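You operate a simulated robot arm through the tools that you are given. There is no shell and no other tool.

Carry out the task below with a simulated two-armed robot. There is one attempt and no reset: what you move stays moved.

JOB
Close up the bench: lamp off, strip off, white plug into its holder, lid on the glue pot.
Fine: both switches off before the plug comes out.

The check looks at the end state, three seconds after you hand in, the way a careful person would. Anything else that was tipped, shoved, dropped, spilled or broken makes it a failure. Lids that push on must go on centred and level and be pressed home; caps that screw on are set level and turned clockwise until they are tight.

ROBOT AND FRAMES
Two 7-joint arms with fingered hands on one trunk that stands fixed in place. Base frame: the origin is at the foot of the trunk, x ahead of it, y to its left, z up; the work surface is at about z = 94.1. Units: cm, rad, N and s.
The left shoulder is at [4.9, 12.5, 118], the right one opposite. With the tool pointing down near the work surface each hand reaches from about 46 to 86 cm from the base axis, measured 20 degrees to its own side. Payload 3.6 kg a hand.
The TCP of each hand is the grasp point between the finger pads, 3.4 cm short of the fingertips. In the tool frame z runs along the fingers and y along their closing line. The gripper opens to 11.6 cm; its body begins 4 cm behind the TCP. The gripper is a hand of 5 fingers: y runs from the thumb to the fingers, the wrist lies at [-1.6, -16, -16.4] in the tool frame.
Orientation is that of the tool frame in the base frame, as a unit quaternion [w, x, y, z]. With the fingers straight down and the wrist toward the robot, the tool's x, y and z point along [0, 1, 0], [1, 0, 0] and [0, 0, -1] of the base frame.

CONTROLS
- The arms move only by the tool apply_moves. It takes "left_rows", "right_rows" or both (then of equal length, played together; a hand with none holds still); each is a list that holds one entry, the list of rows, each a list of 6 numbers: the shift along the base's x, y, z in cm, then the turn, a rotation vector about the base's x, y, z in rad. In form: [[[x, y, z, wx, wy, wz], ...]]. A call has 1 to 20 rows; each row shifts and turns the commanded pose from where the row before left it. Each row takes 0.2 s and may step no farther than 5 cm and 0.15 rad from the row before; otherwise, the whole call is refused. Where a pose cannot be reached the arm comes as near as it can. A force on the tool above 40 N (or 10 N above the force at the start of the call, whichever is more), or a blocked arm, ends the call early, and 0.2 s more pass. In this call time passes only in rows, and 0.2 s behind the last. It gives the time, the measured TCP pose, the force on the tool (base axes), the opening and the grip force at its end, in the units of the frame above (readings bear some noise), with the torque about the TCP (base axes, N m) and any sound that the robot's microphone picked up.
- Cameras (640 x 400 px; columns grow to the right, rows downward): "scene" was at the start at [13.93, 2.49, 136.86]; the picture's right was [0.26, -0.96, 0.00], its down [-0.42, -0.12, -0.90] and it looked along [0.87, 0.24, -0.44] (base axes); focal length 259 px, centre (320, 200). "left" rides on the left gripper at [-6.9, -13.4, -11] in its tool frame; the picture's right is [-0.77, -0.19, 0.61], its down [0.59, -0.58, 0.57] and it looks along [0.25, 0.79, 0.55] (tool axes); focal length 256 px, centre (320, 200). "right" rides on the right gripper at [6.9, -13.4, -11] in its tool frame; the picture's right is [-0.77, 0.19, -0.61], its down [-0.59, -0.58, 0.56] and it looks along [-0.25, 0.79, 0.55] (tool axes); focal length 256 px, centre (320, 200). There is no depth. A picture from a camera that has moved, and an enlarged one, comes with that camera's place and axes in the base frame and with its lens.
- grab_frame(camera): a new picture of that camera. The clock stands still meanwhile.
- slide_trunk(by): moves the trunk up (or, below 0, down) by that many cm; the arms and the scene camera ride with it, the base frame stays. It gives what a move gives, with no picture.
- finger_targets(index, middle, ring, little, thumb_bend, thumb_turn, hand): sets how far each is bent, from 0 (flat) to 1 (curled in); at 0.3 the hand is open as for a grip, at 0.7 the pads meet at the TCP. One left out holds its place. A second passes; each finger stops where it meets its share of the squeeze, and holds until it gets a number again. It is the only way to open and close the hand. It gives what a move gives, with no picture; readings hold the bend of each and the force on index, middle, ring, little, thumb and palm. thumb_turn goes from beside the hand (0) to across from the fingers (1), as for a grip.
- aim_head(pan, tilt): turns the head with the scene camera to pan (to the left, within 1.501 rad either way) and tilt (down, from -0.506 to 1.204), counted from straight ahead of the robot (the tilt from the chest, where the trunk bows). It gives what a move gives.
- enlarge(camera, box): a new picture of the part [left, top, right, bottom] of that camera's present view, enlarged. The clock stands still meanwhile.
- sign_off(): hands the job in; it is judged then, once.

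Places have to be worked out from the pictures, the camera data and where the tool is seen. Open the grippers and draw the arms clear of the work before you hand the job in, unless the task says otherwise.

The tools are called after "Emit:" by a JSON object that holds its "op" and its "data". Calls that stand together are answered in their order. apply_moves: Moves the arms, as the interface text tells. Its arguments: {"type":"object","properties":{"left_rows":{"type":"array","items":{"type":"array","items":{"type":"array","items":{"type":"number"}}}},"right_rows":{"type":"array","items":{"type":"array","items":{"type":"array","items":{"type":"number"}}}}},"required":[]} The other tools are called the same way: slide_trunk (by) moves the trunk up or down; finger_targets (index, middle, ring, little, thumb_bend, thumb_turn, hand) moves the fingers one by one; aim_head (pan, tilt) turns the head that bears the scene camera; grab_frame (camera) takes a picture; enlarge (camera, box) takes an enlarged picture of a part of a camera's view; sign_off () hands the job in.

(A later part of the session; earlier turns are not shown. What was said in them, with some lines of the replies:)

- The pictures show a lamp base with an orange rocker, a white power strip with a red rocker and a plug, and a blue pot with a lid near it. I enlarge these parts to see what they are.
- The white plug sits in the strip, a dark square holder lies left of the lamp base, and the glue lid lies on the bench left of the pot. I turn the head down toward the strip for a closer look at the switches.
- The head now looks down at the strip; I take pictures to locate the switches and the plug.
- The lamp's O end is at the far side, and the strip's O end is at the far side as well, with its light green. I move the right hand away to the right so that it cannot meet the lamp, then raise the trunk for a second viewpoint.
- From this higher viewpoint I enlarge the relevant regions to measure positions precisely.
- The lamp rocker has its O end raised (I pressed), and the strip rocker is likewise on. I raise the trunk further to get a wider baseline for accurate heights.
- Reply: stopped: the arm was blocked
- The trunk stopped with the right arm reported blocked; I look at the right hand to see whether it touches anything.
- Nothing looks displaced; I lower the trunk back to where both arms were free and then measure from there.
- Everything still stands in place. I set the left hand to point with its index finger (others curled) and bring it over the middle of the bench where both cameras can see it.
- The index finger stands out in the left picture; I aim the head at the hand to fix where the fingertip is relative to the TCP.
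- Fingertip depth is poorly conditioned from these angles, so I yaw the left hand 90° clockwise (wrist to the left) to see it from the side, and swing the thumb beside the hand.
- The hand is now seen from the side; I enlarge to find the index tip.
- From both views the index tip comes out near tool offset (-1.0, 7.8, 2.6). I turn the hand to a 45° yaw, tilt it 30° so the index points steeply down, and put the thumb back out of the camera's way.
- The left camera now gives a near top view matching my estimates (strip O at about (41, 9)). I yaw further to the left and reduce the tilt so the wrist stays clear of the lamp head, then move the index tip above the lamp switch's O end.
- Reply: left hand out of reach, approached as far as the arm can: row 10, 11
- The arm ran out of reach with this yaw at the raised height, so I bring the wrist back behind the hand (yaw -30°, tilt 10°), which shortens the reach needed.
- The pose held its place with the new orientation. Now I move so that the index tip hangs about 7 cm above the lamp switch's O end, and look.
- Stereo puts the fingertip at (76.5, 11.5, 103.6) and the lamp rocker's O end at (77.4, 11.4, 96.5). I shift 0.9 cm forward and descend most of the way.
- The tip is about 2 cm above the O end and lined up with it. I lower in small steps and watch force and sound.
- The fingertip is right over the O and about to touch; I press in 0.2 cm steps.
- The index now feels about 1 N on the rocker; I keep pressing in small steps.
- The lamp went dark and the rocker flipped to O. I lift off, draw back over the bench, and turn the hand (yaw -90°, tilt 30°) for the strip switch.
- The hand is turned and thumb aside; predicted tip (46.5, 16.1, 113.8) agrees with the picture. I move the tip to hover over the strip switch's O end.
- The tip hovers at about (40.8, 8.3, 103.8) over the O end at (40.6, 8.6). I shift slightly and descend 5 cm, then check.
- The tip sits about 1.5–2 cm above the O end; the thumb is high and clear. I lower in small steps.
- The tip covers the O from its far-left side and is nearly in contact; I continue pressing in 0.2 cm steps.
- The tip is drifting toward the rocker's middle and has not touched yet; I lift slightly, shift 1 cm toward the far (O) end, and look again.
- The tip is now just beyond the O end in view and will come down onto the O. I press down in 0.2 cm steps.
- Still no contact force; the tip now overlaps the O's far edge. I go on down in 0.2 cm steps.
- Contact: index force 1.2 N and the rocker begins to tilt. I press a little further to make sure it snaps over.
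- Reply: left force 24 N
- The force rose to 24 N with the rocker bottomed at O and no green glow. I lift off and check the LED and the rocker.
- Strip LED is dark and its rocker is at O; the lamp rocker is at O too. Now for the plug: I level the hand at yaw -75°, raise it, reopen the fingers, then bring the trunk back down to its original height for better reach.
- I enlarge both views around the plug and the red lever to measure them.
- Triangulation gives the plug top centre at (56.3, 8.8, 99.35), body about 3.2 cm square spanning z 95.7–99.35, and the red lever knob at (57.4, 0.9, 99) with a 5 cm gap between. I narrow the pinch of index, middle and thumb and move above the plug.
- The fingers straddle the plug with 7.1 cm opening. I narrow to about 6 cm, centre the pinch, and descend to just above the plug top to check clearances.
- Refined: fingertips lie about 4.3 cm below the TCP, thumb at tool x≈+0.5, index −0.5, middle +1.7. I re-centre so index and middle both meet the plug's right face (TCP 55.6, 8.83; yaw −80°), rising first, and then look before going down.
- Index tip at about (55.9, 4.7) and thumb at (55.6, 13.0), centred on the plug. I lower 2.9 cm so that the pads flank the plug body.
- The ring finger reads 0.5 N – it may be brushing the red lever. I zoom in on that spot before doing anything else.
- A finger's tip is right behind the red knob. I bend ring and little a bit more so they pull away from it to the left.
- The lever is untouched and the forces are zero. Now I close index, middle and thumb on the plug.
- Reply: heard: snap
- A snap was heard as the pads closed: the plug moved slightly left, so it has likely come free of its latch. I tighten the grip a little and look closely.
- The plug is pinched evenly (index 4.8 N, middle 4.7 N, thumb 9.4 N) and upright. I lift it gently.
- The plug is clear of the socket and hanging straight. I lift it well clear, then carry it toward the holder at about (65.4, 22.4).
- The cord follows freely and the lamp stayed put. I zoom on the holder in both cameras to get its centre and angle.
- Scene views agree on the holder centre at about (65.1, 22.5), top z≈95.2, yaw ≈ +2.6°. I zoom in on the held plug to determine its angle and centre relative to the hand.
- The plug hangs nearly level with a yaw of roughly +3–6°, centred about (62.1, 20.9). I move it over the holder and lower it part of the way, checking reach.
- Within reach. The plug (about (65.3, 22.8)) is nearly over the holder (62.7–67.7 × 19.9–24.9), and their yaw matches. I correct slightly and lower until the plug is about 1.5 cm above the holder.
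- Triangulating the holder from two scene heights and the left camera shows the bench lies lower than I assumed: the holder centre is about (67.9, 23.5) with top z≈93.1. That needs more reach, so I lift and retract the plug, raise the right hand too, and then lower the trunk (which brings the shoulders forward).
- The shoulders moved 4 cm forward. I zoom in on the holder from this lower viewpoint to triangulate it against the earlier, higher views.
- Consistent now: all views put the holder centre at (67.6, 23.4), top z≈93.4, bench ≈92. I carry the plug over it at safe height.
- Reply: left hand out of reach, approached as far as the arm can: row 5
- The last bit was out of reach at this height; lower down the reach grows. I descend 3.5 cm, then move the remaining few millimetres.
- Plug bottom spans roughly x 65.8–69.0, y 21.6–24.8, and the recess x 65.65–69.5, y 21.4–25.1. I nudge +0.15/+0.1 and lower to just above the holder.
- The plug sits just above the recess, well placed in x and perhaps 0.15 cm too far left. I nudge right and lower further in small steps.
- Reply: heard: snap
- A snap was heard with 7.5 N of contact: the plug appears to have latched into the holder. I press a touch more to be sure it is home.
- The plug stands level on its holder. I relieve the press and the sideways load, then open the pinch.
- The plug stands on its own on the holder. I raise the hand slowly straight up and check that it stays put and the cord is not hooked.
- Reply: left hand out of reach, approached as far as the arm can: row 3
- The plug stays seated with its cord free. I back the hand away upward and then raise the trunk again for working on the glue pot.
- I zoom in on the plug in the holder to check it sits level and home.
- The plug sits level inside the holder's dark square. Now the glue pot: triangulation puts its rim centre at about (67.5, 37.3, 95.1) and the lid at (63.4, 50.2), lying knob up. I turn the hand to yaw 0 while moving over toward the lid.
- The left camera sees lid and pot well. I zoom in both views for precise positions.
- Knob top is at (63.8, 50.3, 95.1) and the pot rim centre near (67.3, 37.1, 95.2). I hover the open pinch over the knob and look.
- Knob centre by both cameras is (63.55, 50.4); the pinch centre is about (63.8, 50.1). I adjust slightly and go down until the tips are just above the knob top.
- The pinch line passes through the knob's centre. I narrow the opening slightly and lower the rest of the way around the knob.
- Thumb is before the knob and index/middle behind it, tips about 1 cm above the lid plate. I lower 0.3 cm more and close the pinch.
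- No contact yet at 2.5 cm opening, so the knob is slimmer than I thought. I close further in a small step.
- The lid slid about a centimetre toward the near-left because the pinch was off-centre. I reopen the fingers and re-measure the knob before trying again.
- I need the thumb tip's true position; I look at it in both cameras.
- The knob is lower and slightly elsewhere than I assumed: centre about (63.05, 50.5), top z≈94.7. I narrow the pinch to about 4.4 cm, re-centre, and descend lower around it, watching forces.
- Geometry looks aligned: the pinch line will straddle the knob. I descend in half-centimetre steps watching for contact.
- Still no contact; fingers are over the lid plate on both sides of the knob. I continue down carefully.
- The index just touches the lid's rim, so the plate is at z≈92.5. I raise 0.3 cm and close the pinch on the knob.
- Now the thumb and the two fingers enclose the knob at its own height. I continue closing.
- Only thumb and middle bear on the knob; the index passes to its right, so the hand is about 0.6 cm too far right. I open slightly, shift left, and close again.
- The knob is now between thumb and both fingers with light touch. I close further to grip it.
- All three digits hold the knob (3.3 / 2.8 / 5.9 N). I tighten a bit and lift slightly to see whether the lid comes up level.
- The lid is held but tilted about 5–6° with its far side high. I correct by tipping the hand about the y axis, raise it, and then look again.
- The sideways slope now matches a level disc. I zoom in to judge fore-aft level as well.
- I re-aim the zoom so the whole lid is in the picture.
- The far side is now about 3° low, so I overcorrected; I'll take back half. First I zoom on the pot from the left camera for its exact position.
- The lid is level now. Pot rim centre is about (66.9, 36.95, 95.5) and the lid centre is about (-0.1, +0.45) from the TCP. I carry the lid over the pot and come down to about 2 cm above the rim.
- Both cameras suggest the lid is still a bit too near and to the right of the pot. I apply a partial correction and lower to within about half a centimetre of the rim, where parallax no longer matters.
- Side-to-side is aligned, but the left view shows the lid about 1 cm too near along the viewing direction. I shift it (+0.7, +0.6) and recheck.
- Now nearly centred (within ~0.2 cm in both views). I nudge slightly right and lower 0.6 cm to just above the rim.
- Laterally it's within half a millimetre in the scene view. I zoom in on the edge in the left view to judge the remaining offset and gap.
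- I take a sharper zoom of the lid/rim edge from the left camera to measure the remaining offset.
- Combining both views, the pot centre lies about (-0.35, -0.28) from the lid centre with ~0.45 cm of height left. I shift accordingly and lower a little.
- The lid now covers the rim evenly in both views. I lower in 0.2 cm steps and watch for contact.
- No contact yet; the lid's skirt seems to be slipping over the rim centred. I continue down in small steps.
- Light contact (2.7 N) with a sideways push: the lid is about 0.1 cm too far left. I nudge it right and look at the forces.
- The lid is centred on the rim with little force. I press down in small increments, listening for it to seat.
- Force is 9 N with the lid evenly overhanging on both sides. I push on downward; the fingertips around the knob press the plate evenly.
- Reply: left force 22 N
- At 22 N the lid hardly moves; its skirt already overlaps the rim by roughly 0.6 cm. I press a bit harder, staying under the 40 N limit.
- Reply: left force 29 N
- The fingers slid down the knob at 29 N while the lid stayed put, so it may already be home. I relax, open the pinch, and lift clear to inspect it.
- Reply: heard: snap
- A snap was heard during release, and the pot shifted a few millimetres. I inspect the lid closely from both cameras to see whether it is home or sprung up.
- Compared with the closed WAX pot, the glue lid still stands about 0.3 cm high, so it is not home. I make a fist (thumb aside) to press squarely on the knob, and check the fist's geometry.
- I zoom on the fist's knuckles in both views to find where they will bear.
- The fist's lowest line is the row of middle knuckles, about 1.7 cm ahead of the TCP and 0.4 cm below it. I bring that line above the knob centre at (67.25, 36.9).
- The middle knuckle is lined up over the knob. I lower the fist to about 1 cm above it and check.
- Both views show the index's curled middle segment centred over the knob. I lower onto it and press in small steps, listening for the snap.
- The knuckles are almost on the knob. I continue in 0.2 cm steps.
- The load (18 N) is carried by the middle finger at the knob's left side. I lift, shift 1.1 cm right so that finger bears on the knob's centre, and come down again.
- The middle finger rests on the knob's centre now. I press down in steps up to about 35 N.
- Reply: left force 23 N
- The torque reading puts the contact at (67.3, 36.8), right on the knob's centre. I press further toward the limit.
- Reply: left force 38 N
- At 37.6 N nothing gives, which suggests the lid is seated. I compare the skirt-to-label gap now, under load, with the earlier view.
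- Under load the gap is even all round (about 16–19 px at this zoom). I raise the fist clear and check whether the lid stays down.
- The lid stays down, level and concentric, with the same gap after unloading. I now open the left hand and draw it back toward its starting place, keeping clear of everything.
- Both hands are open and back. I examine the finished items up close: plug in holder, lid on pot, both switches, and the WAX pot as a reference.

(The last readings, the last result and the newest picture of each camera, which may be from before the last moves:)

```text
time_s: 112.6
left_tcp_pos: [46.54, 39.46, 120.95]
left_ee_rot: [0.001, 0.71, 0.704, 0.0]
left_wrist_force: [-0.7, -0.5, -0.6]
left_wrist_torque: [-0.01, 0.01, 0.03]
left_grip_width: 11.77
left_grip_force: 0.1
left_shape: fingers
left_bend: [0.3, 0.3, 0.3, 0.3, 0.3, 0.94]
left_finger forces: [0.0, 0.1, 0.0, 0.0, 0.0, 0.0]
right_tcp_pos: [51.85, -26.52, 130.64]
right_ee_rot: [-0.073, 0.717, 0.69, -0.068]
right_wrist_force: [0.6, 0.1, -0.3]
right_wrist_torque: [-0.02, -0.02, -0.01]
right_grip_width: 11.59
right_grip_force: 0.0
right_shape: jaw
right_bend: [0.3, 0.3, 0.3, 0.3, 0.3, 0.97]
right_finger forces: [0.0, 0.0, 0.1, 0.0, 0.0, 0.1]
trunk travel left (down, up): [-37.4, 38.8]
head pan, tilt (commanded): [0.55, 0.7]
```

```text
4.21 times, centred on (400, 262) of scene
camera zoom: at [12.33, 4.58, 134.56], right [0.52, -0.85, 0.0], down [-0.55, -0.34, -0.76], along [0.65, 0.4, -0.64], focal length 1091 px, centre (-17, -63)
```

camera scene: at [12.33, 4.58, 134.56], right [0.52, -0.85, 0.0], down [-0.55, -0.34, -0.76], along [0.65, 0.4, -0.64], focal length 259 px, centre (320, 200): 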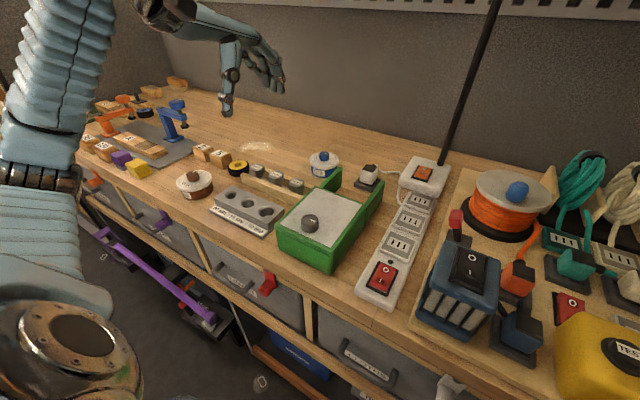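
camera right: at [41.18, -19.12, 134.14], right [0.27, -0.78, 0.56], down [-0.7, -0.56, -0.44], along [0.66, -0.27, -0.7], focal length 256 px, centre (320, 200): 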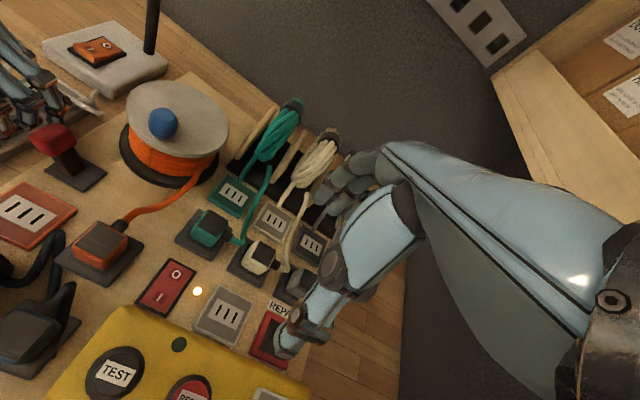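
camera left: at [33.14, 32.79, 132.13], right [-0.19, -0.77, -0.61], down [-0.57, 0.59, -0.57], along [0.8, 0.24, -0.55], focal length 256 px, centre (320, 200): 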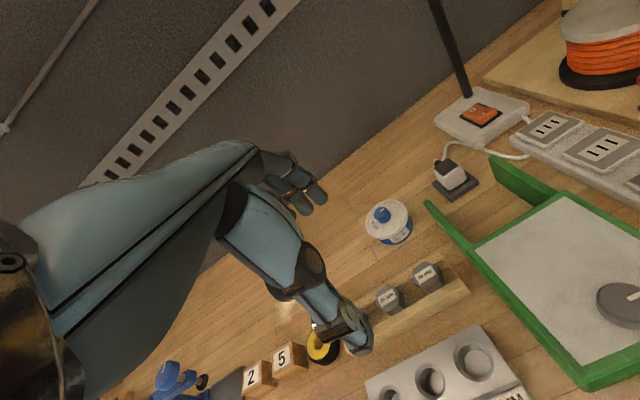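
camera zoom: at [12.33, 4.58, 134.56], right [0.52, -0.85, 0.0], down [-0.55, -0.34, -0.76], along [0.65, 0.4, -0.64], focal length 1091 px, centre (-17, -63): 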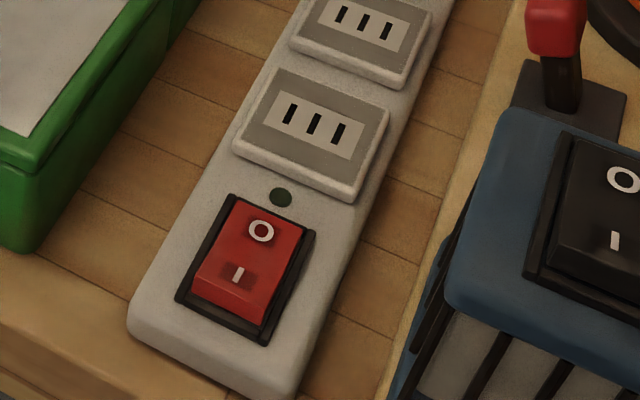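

Switches show O and dark, and by my reckoning the glue lid sits as low (≈2.98 cm above bench) as the closed WAX lid (≈2.93). I zoom closer on the plug and holder to verify its seating.

Emit:
{"op": "enlarge", "data": {"camera": "left", "box": [425, 145, 485, 205]}}

Emit:
{"op": "enlarge", "data": {"camera": "scene", "box": [350, 155, 390, 195]}}

Emit:
{"op": "grab_frame", "data": {"camera": "right"}}

```text
6.67 times, centred on (455, 175) of left
camera zoom: at [33.14, 32.79, 132.13], right [-0.19, -0.77, -0.61], down [-0.57, 0.59, -0.57], along [0.8, 0.24, -0.55], focal length 1707 px, centre (-580, 367)
```

zoom: 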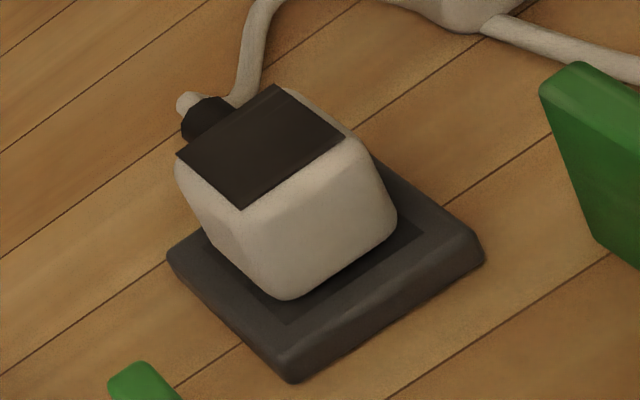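

```text
10.00 times, centred on (370, 175) of scene
camera zoom: at [12.33, 4.58, 134.56], right [0.52, -0.85, 0.0], down [-0.55, -0.34, -0.76], along [0.65, 0.4, -0.64], focal length 2592 px, centre (-180, 450)
```

zoom: 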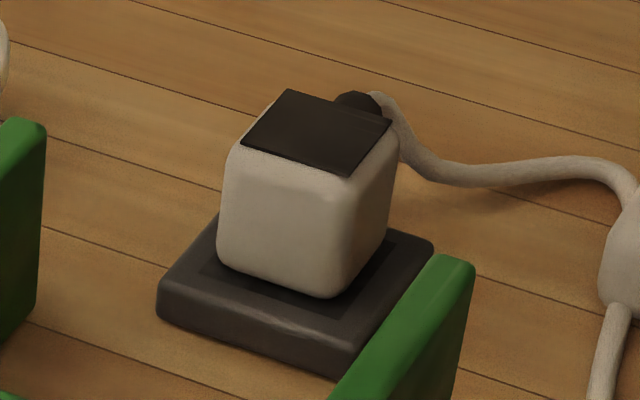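

```text
taken
camera right: at [41.16, -19.11, 144.16], right [0.27, -0.78, 0.56], down [-0.7, -0.56, -0.44], along [0.66, -0.27, -0.7], focal length 256 px, centre (320, 200)
```

right: 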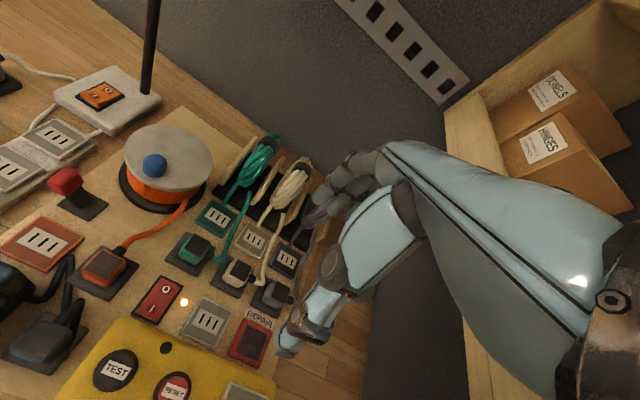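

The plug sits squarely inside the holder's recess. I turn the head back to its first pose to compare the whole bench with the initial picture.

Emit:
{"op": "aim_head", "data": {"pan": 0.269, "tilt": 0.452}}

Emit:
{"op": "grab_frame", "data": {"camera": "scene"}}

Emit:
{"op": "enlarge", "data": {"camera": "scene", "box": [280, 210, 440, 310]}}

Emit:
{"op": "enlarge", "data": {"camera": "scene", "box": [130, 210, 310, 322]}}

Emit:
{"op": "enlarge", "data": {"camera": "scene", "box": [440, 250, 640, 375]}}

Emit:
{"op": "enlarge", "data": {"camera": "scene", "box": [0, 260, 220, 398]}}

```text
time_s: 113.4
left_tcp_pos: [46.49, 39.43, 121.04]
left_ee_rot: [0.0, 0.71, 0.704, 0.0]
left_wrist_force: [-0.4, -1.5, -0.6]
left_wrist_torque: [0.0, -0.02, 0.02]
left_grip_width: 11.78
left_grip_force: 0.1
left_shape: fingers
left_bend: [0.3, 0.3, 0.3, 0.3, 0.3, 0.94]
left_finger forces: [0.0, 0.0, 0.0, 0.0, 0.0, 0.1]
right_tcp_pos: [52.01, -26.41, 130.56]
right_ee_rot: [-0.074, 0.717, 0.69, -0.068]
right_wrist_force: [0.2, -0.4, -0.1]
right_wrist_torque: [0.02, 0.0, 0.01]
right_grip_width: 11.57
right_grip_force: 0.1
right_shape: jaw
right_bend: [0.3, 0.3, 0.3, 0.3, 0.3, 0.97]
right_finger forces: [0.0, 0.1, 0.1, 0.0, 0.1, 0.1]
trunk travel left (down, up): [-37.4, 38.8]
head pan, tilt (commanded): [0.269, 0.452]
```

```text
taken
camera scene: at [13.94, 2.59, 136.76], right [0.27, -0.96, 0.0], down [-0.42, -0.12, -0.9], along [0.87, 0.24, -0.44], focal length 259 px, centre (320, 200)
```

scene: 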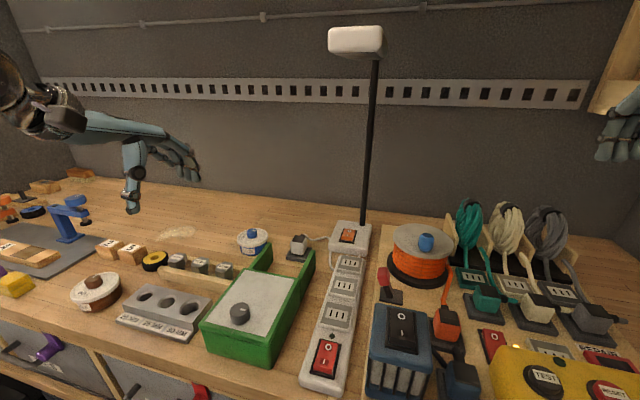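

```text
4.00 times, centred on (360, 260) of scene
camera zoom: at [13.94, 2.59, 136.76], right [0.27, -0.96, 0.0], down [-0.42, -0.12, -0.9], along [0.87, 0.24, -0.44], focal length 1037 px, centre (160, -40)
```

zoom: 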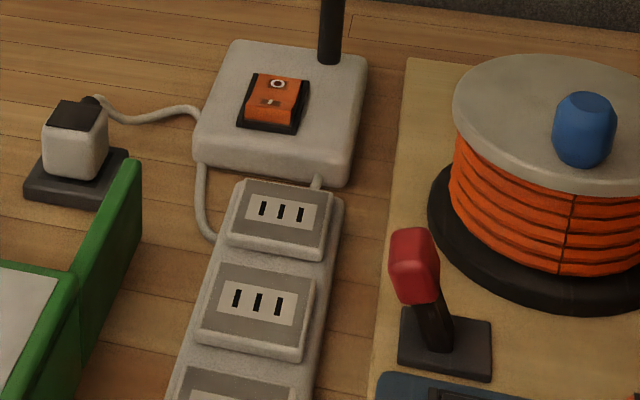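

```text
3.56 times, centred on (220, 266) of scene
camera zoom: at [13.94, 2.59, 136.76], right [0.27, -0.96, 0.0], down [-0.42, -0.12, -0.9], along [0.87, 0.24, -0.44], focal length 921 px, centre (676, -35)
```

zoom: 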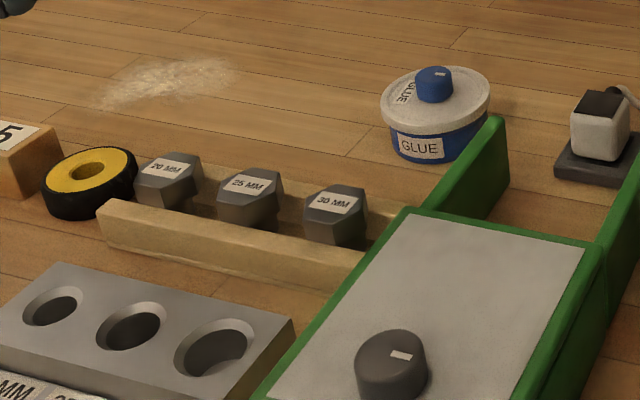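

```text
3.20 times, centred on (540, 312) of scene
camera zoom: at [13.94, 2.59, 136.76], right [0.27, -0.96, 0.0], down [-0.42, -0.12, -0.9], along [0.87, 0.24, -0.44], focal length 829 px, centre (-384, -160)
```

zoom: 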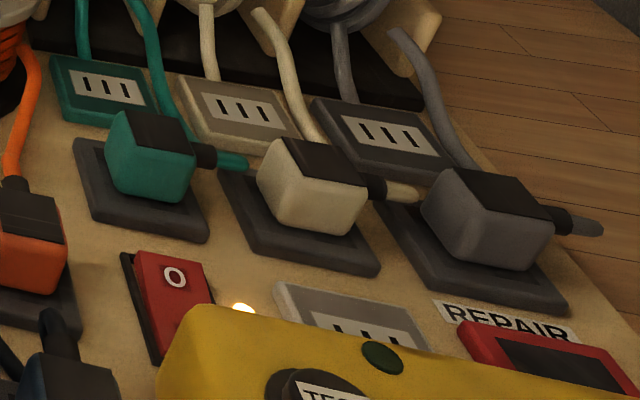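

```text
2.90 times, centred on (110, 329) of scene
camera zoom: at [13.94, 2.59, 136.76], right [0.27, -0.96, 0.0], down [-0.42, -0.12, -0.9], along [0.87, 0.24, -0.44], focal length 751 px, centre (929, -174)
```

zoom: 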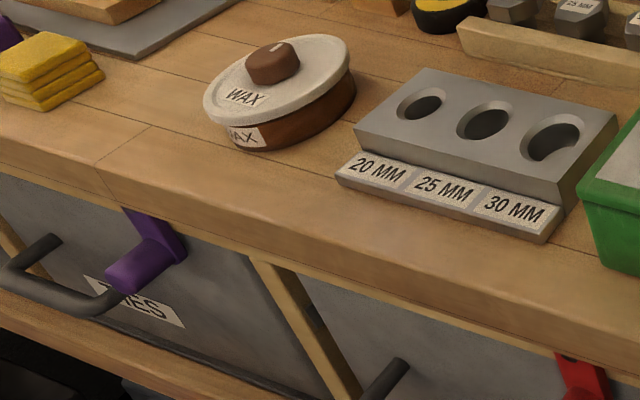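

Everything else sits where it was at the start. One last close look at the pot with its lid from this lower angle.

Emit:
{"op": "enlarge", "data": {"camera": "scene", "box": [230, 222, 280, 262]}}

Emit:
{"op": "enlarge", "data": {"camera": "scene", "box": [65, 262, 130, 318]}}

```text
10.00 times, centred on (255, 242) of scene
camera zoom: at [13.94, 2.59, 136.76], right [0.27, -0.96, 0.0], down [-0.42, -0.12, -0.9], along [0.87, 0.24, -0.44], focal length 2592 px, centre (970, -220)
```

zoom: 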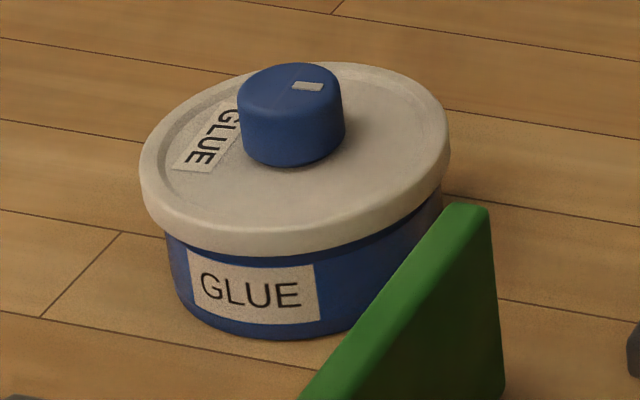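

```text
7.14 times, centred on (98, 290) of scene
camera zoom: at [13.94, 2.59, 136.76], right [0.27, -0.96, 0.0], down [-0.42, -0.12, -0.9], along [0.87, 0.24, -0.44], focal length 1851 px, centre (1909, -443)
```

zoom: 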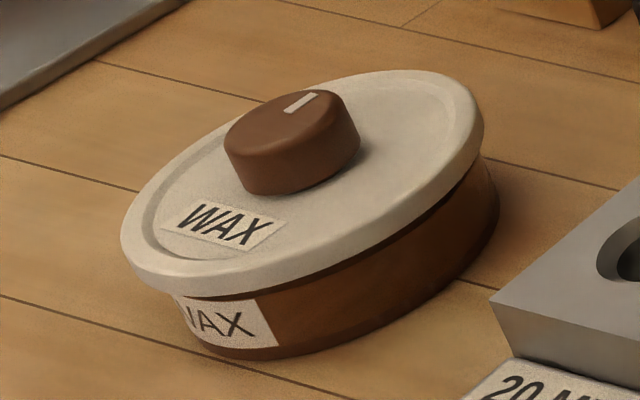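

The glue lid is level and centred. The gap under its skirt, about 0.3 cm, matches the closed WAX pot. Lamp and strip are off, the plug is in its holder, both hands are open, and the arms are clear of the work, so I hand in.

Emit:
{"op": "sign_off", "data": {}}

```text
The job is handed in.
```

I finished all four parts of the job and handed it in. I don't have the result of the check.

- **Lamp:** I pressed the lamp switch to O, and the lamp went dark.
- **Strip:** I pressed the strip switch to O, and its light went out. Both switches were off before the plug came out.
- **White plug:** It stands upright in the dark holder left of the lamp. A snap was heard as it went in.
- **Glue lid:** It looks centred and level, and it did not move under a final press of about 38 N on the knob. The gap under its edge is close to that of the closed wax pot. A snap was heard as I let go after the first press, not during a press, so I judged it home by that gap and the firm stop.

While I handled the lid, the glue pot slid roughly 0.5 cm to the right. It still stands clear of the green tray. A finger may have brushed the red lever beside the strip, but the lever did not move. Nothing else looks moved compared with the first pictures.

Both hands are open and the arms are clear of the bench.
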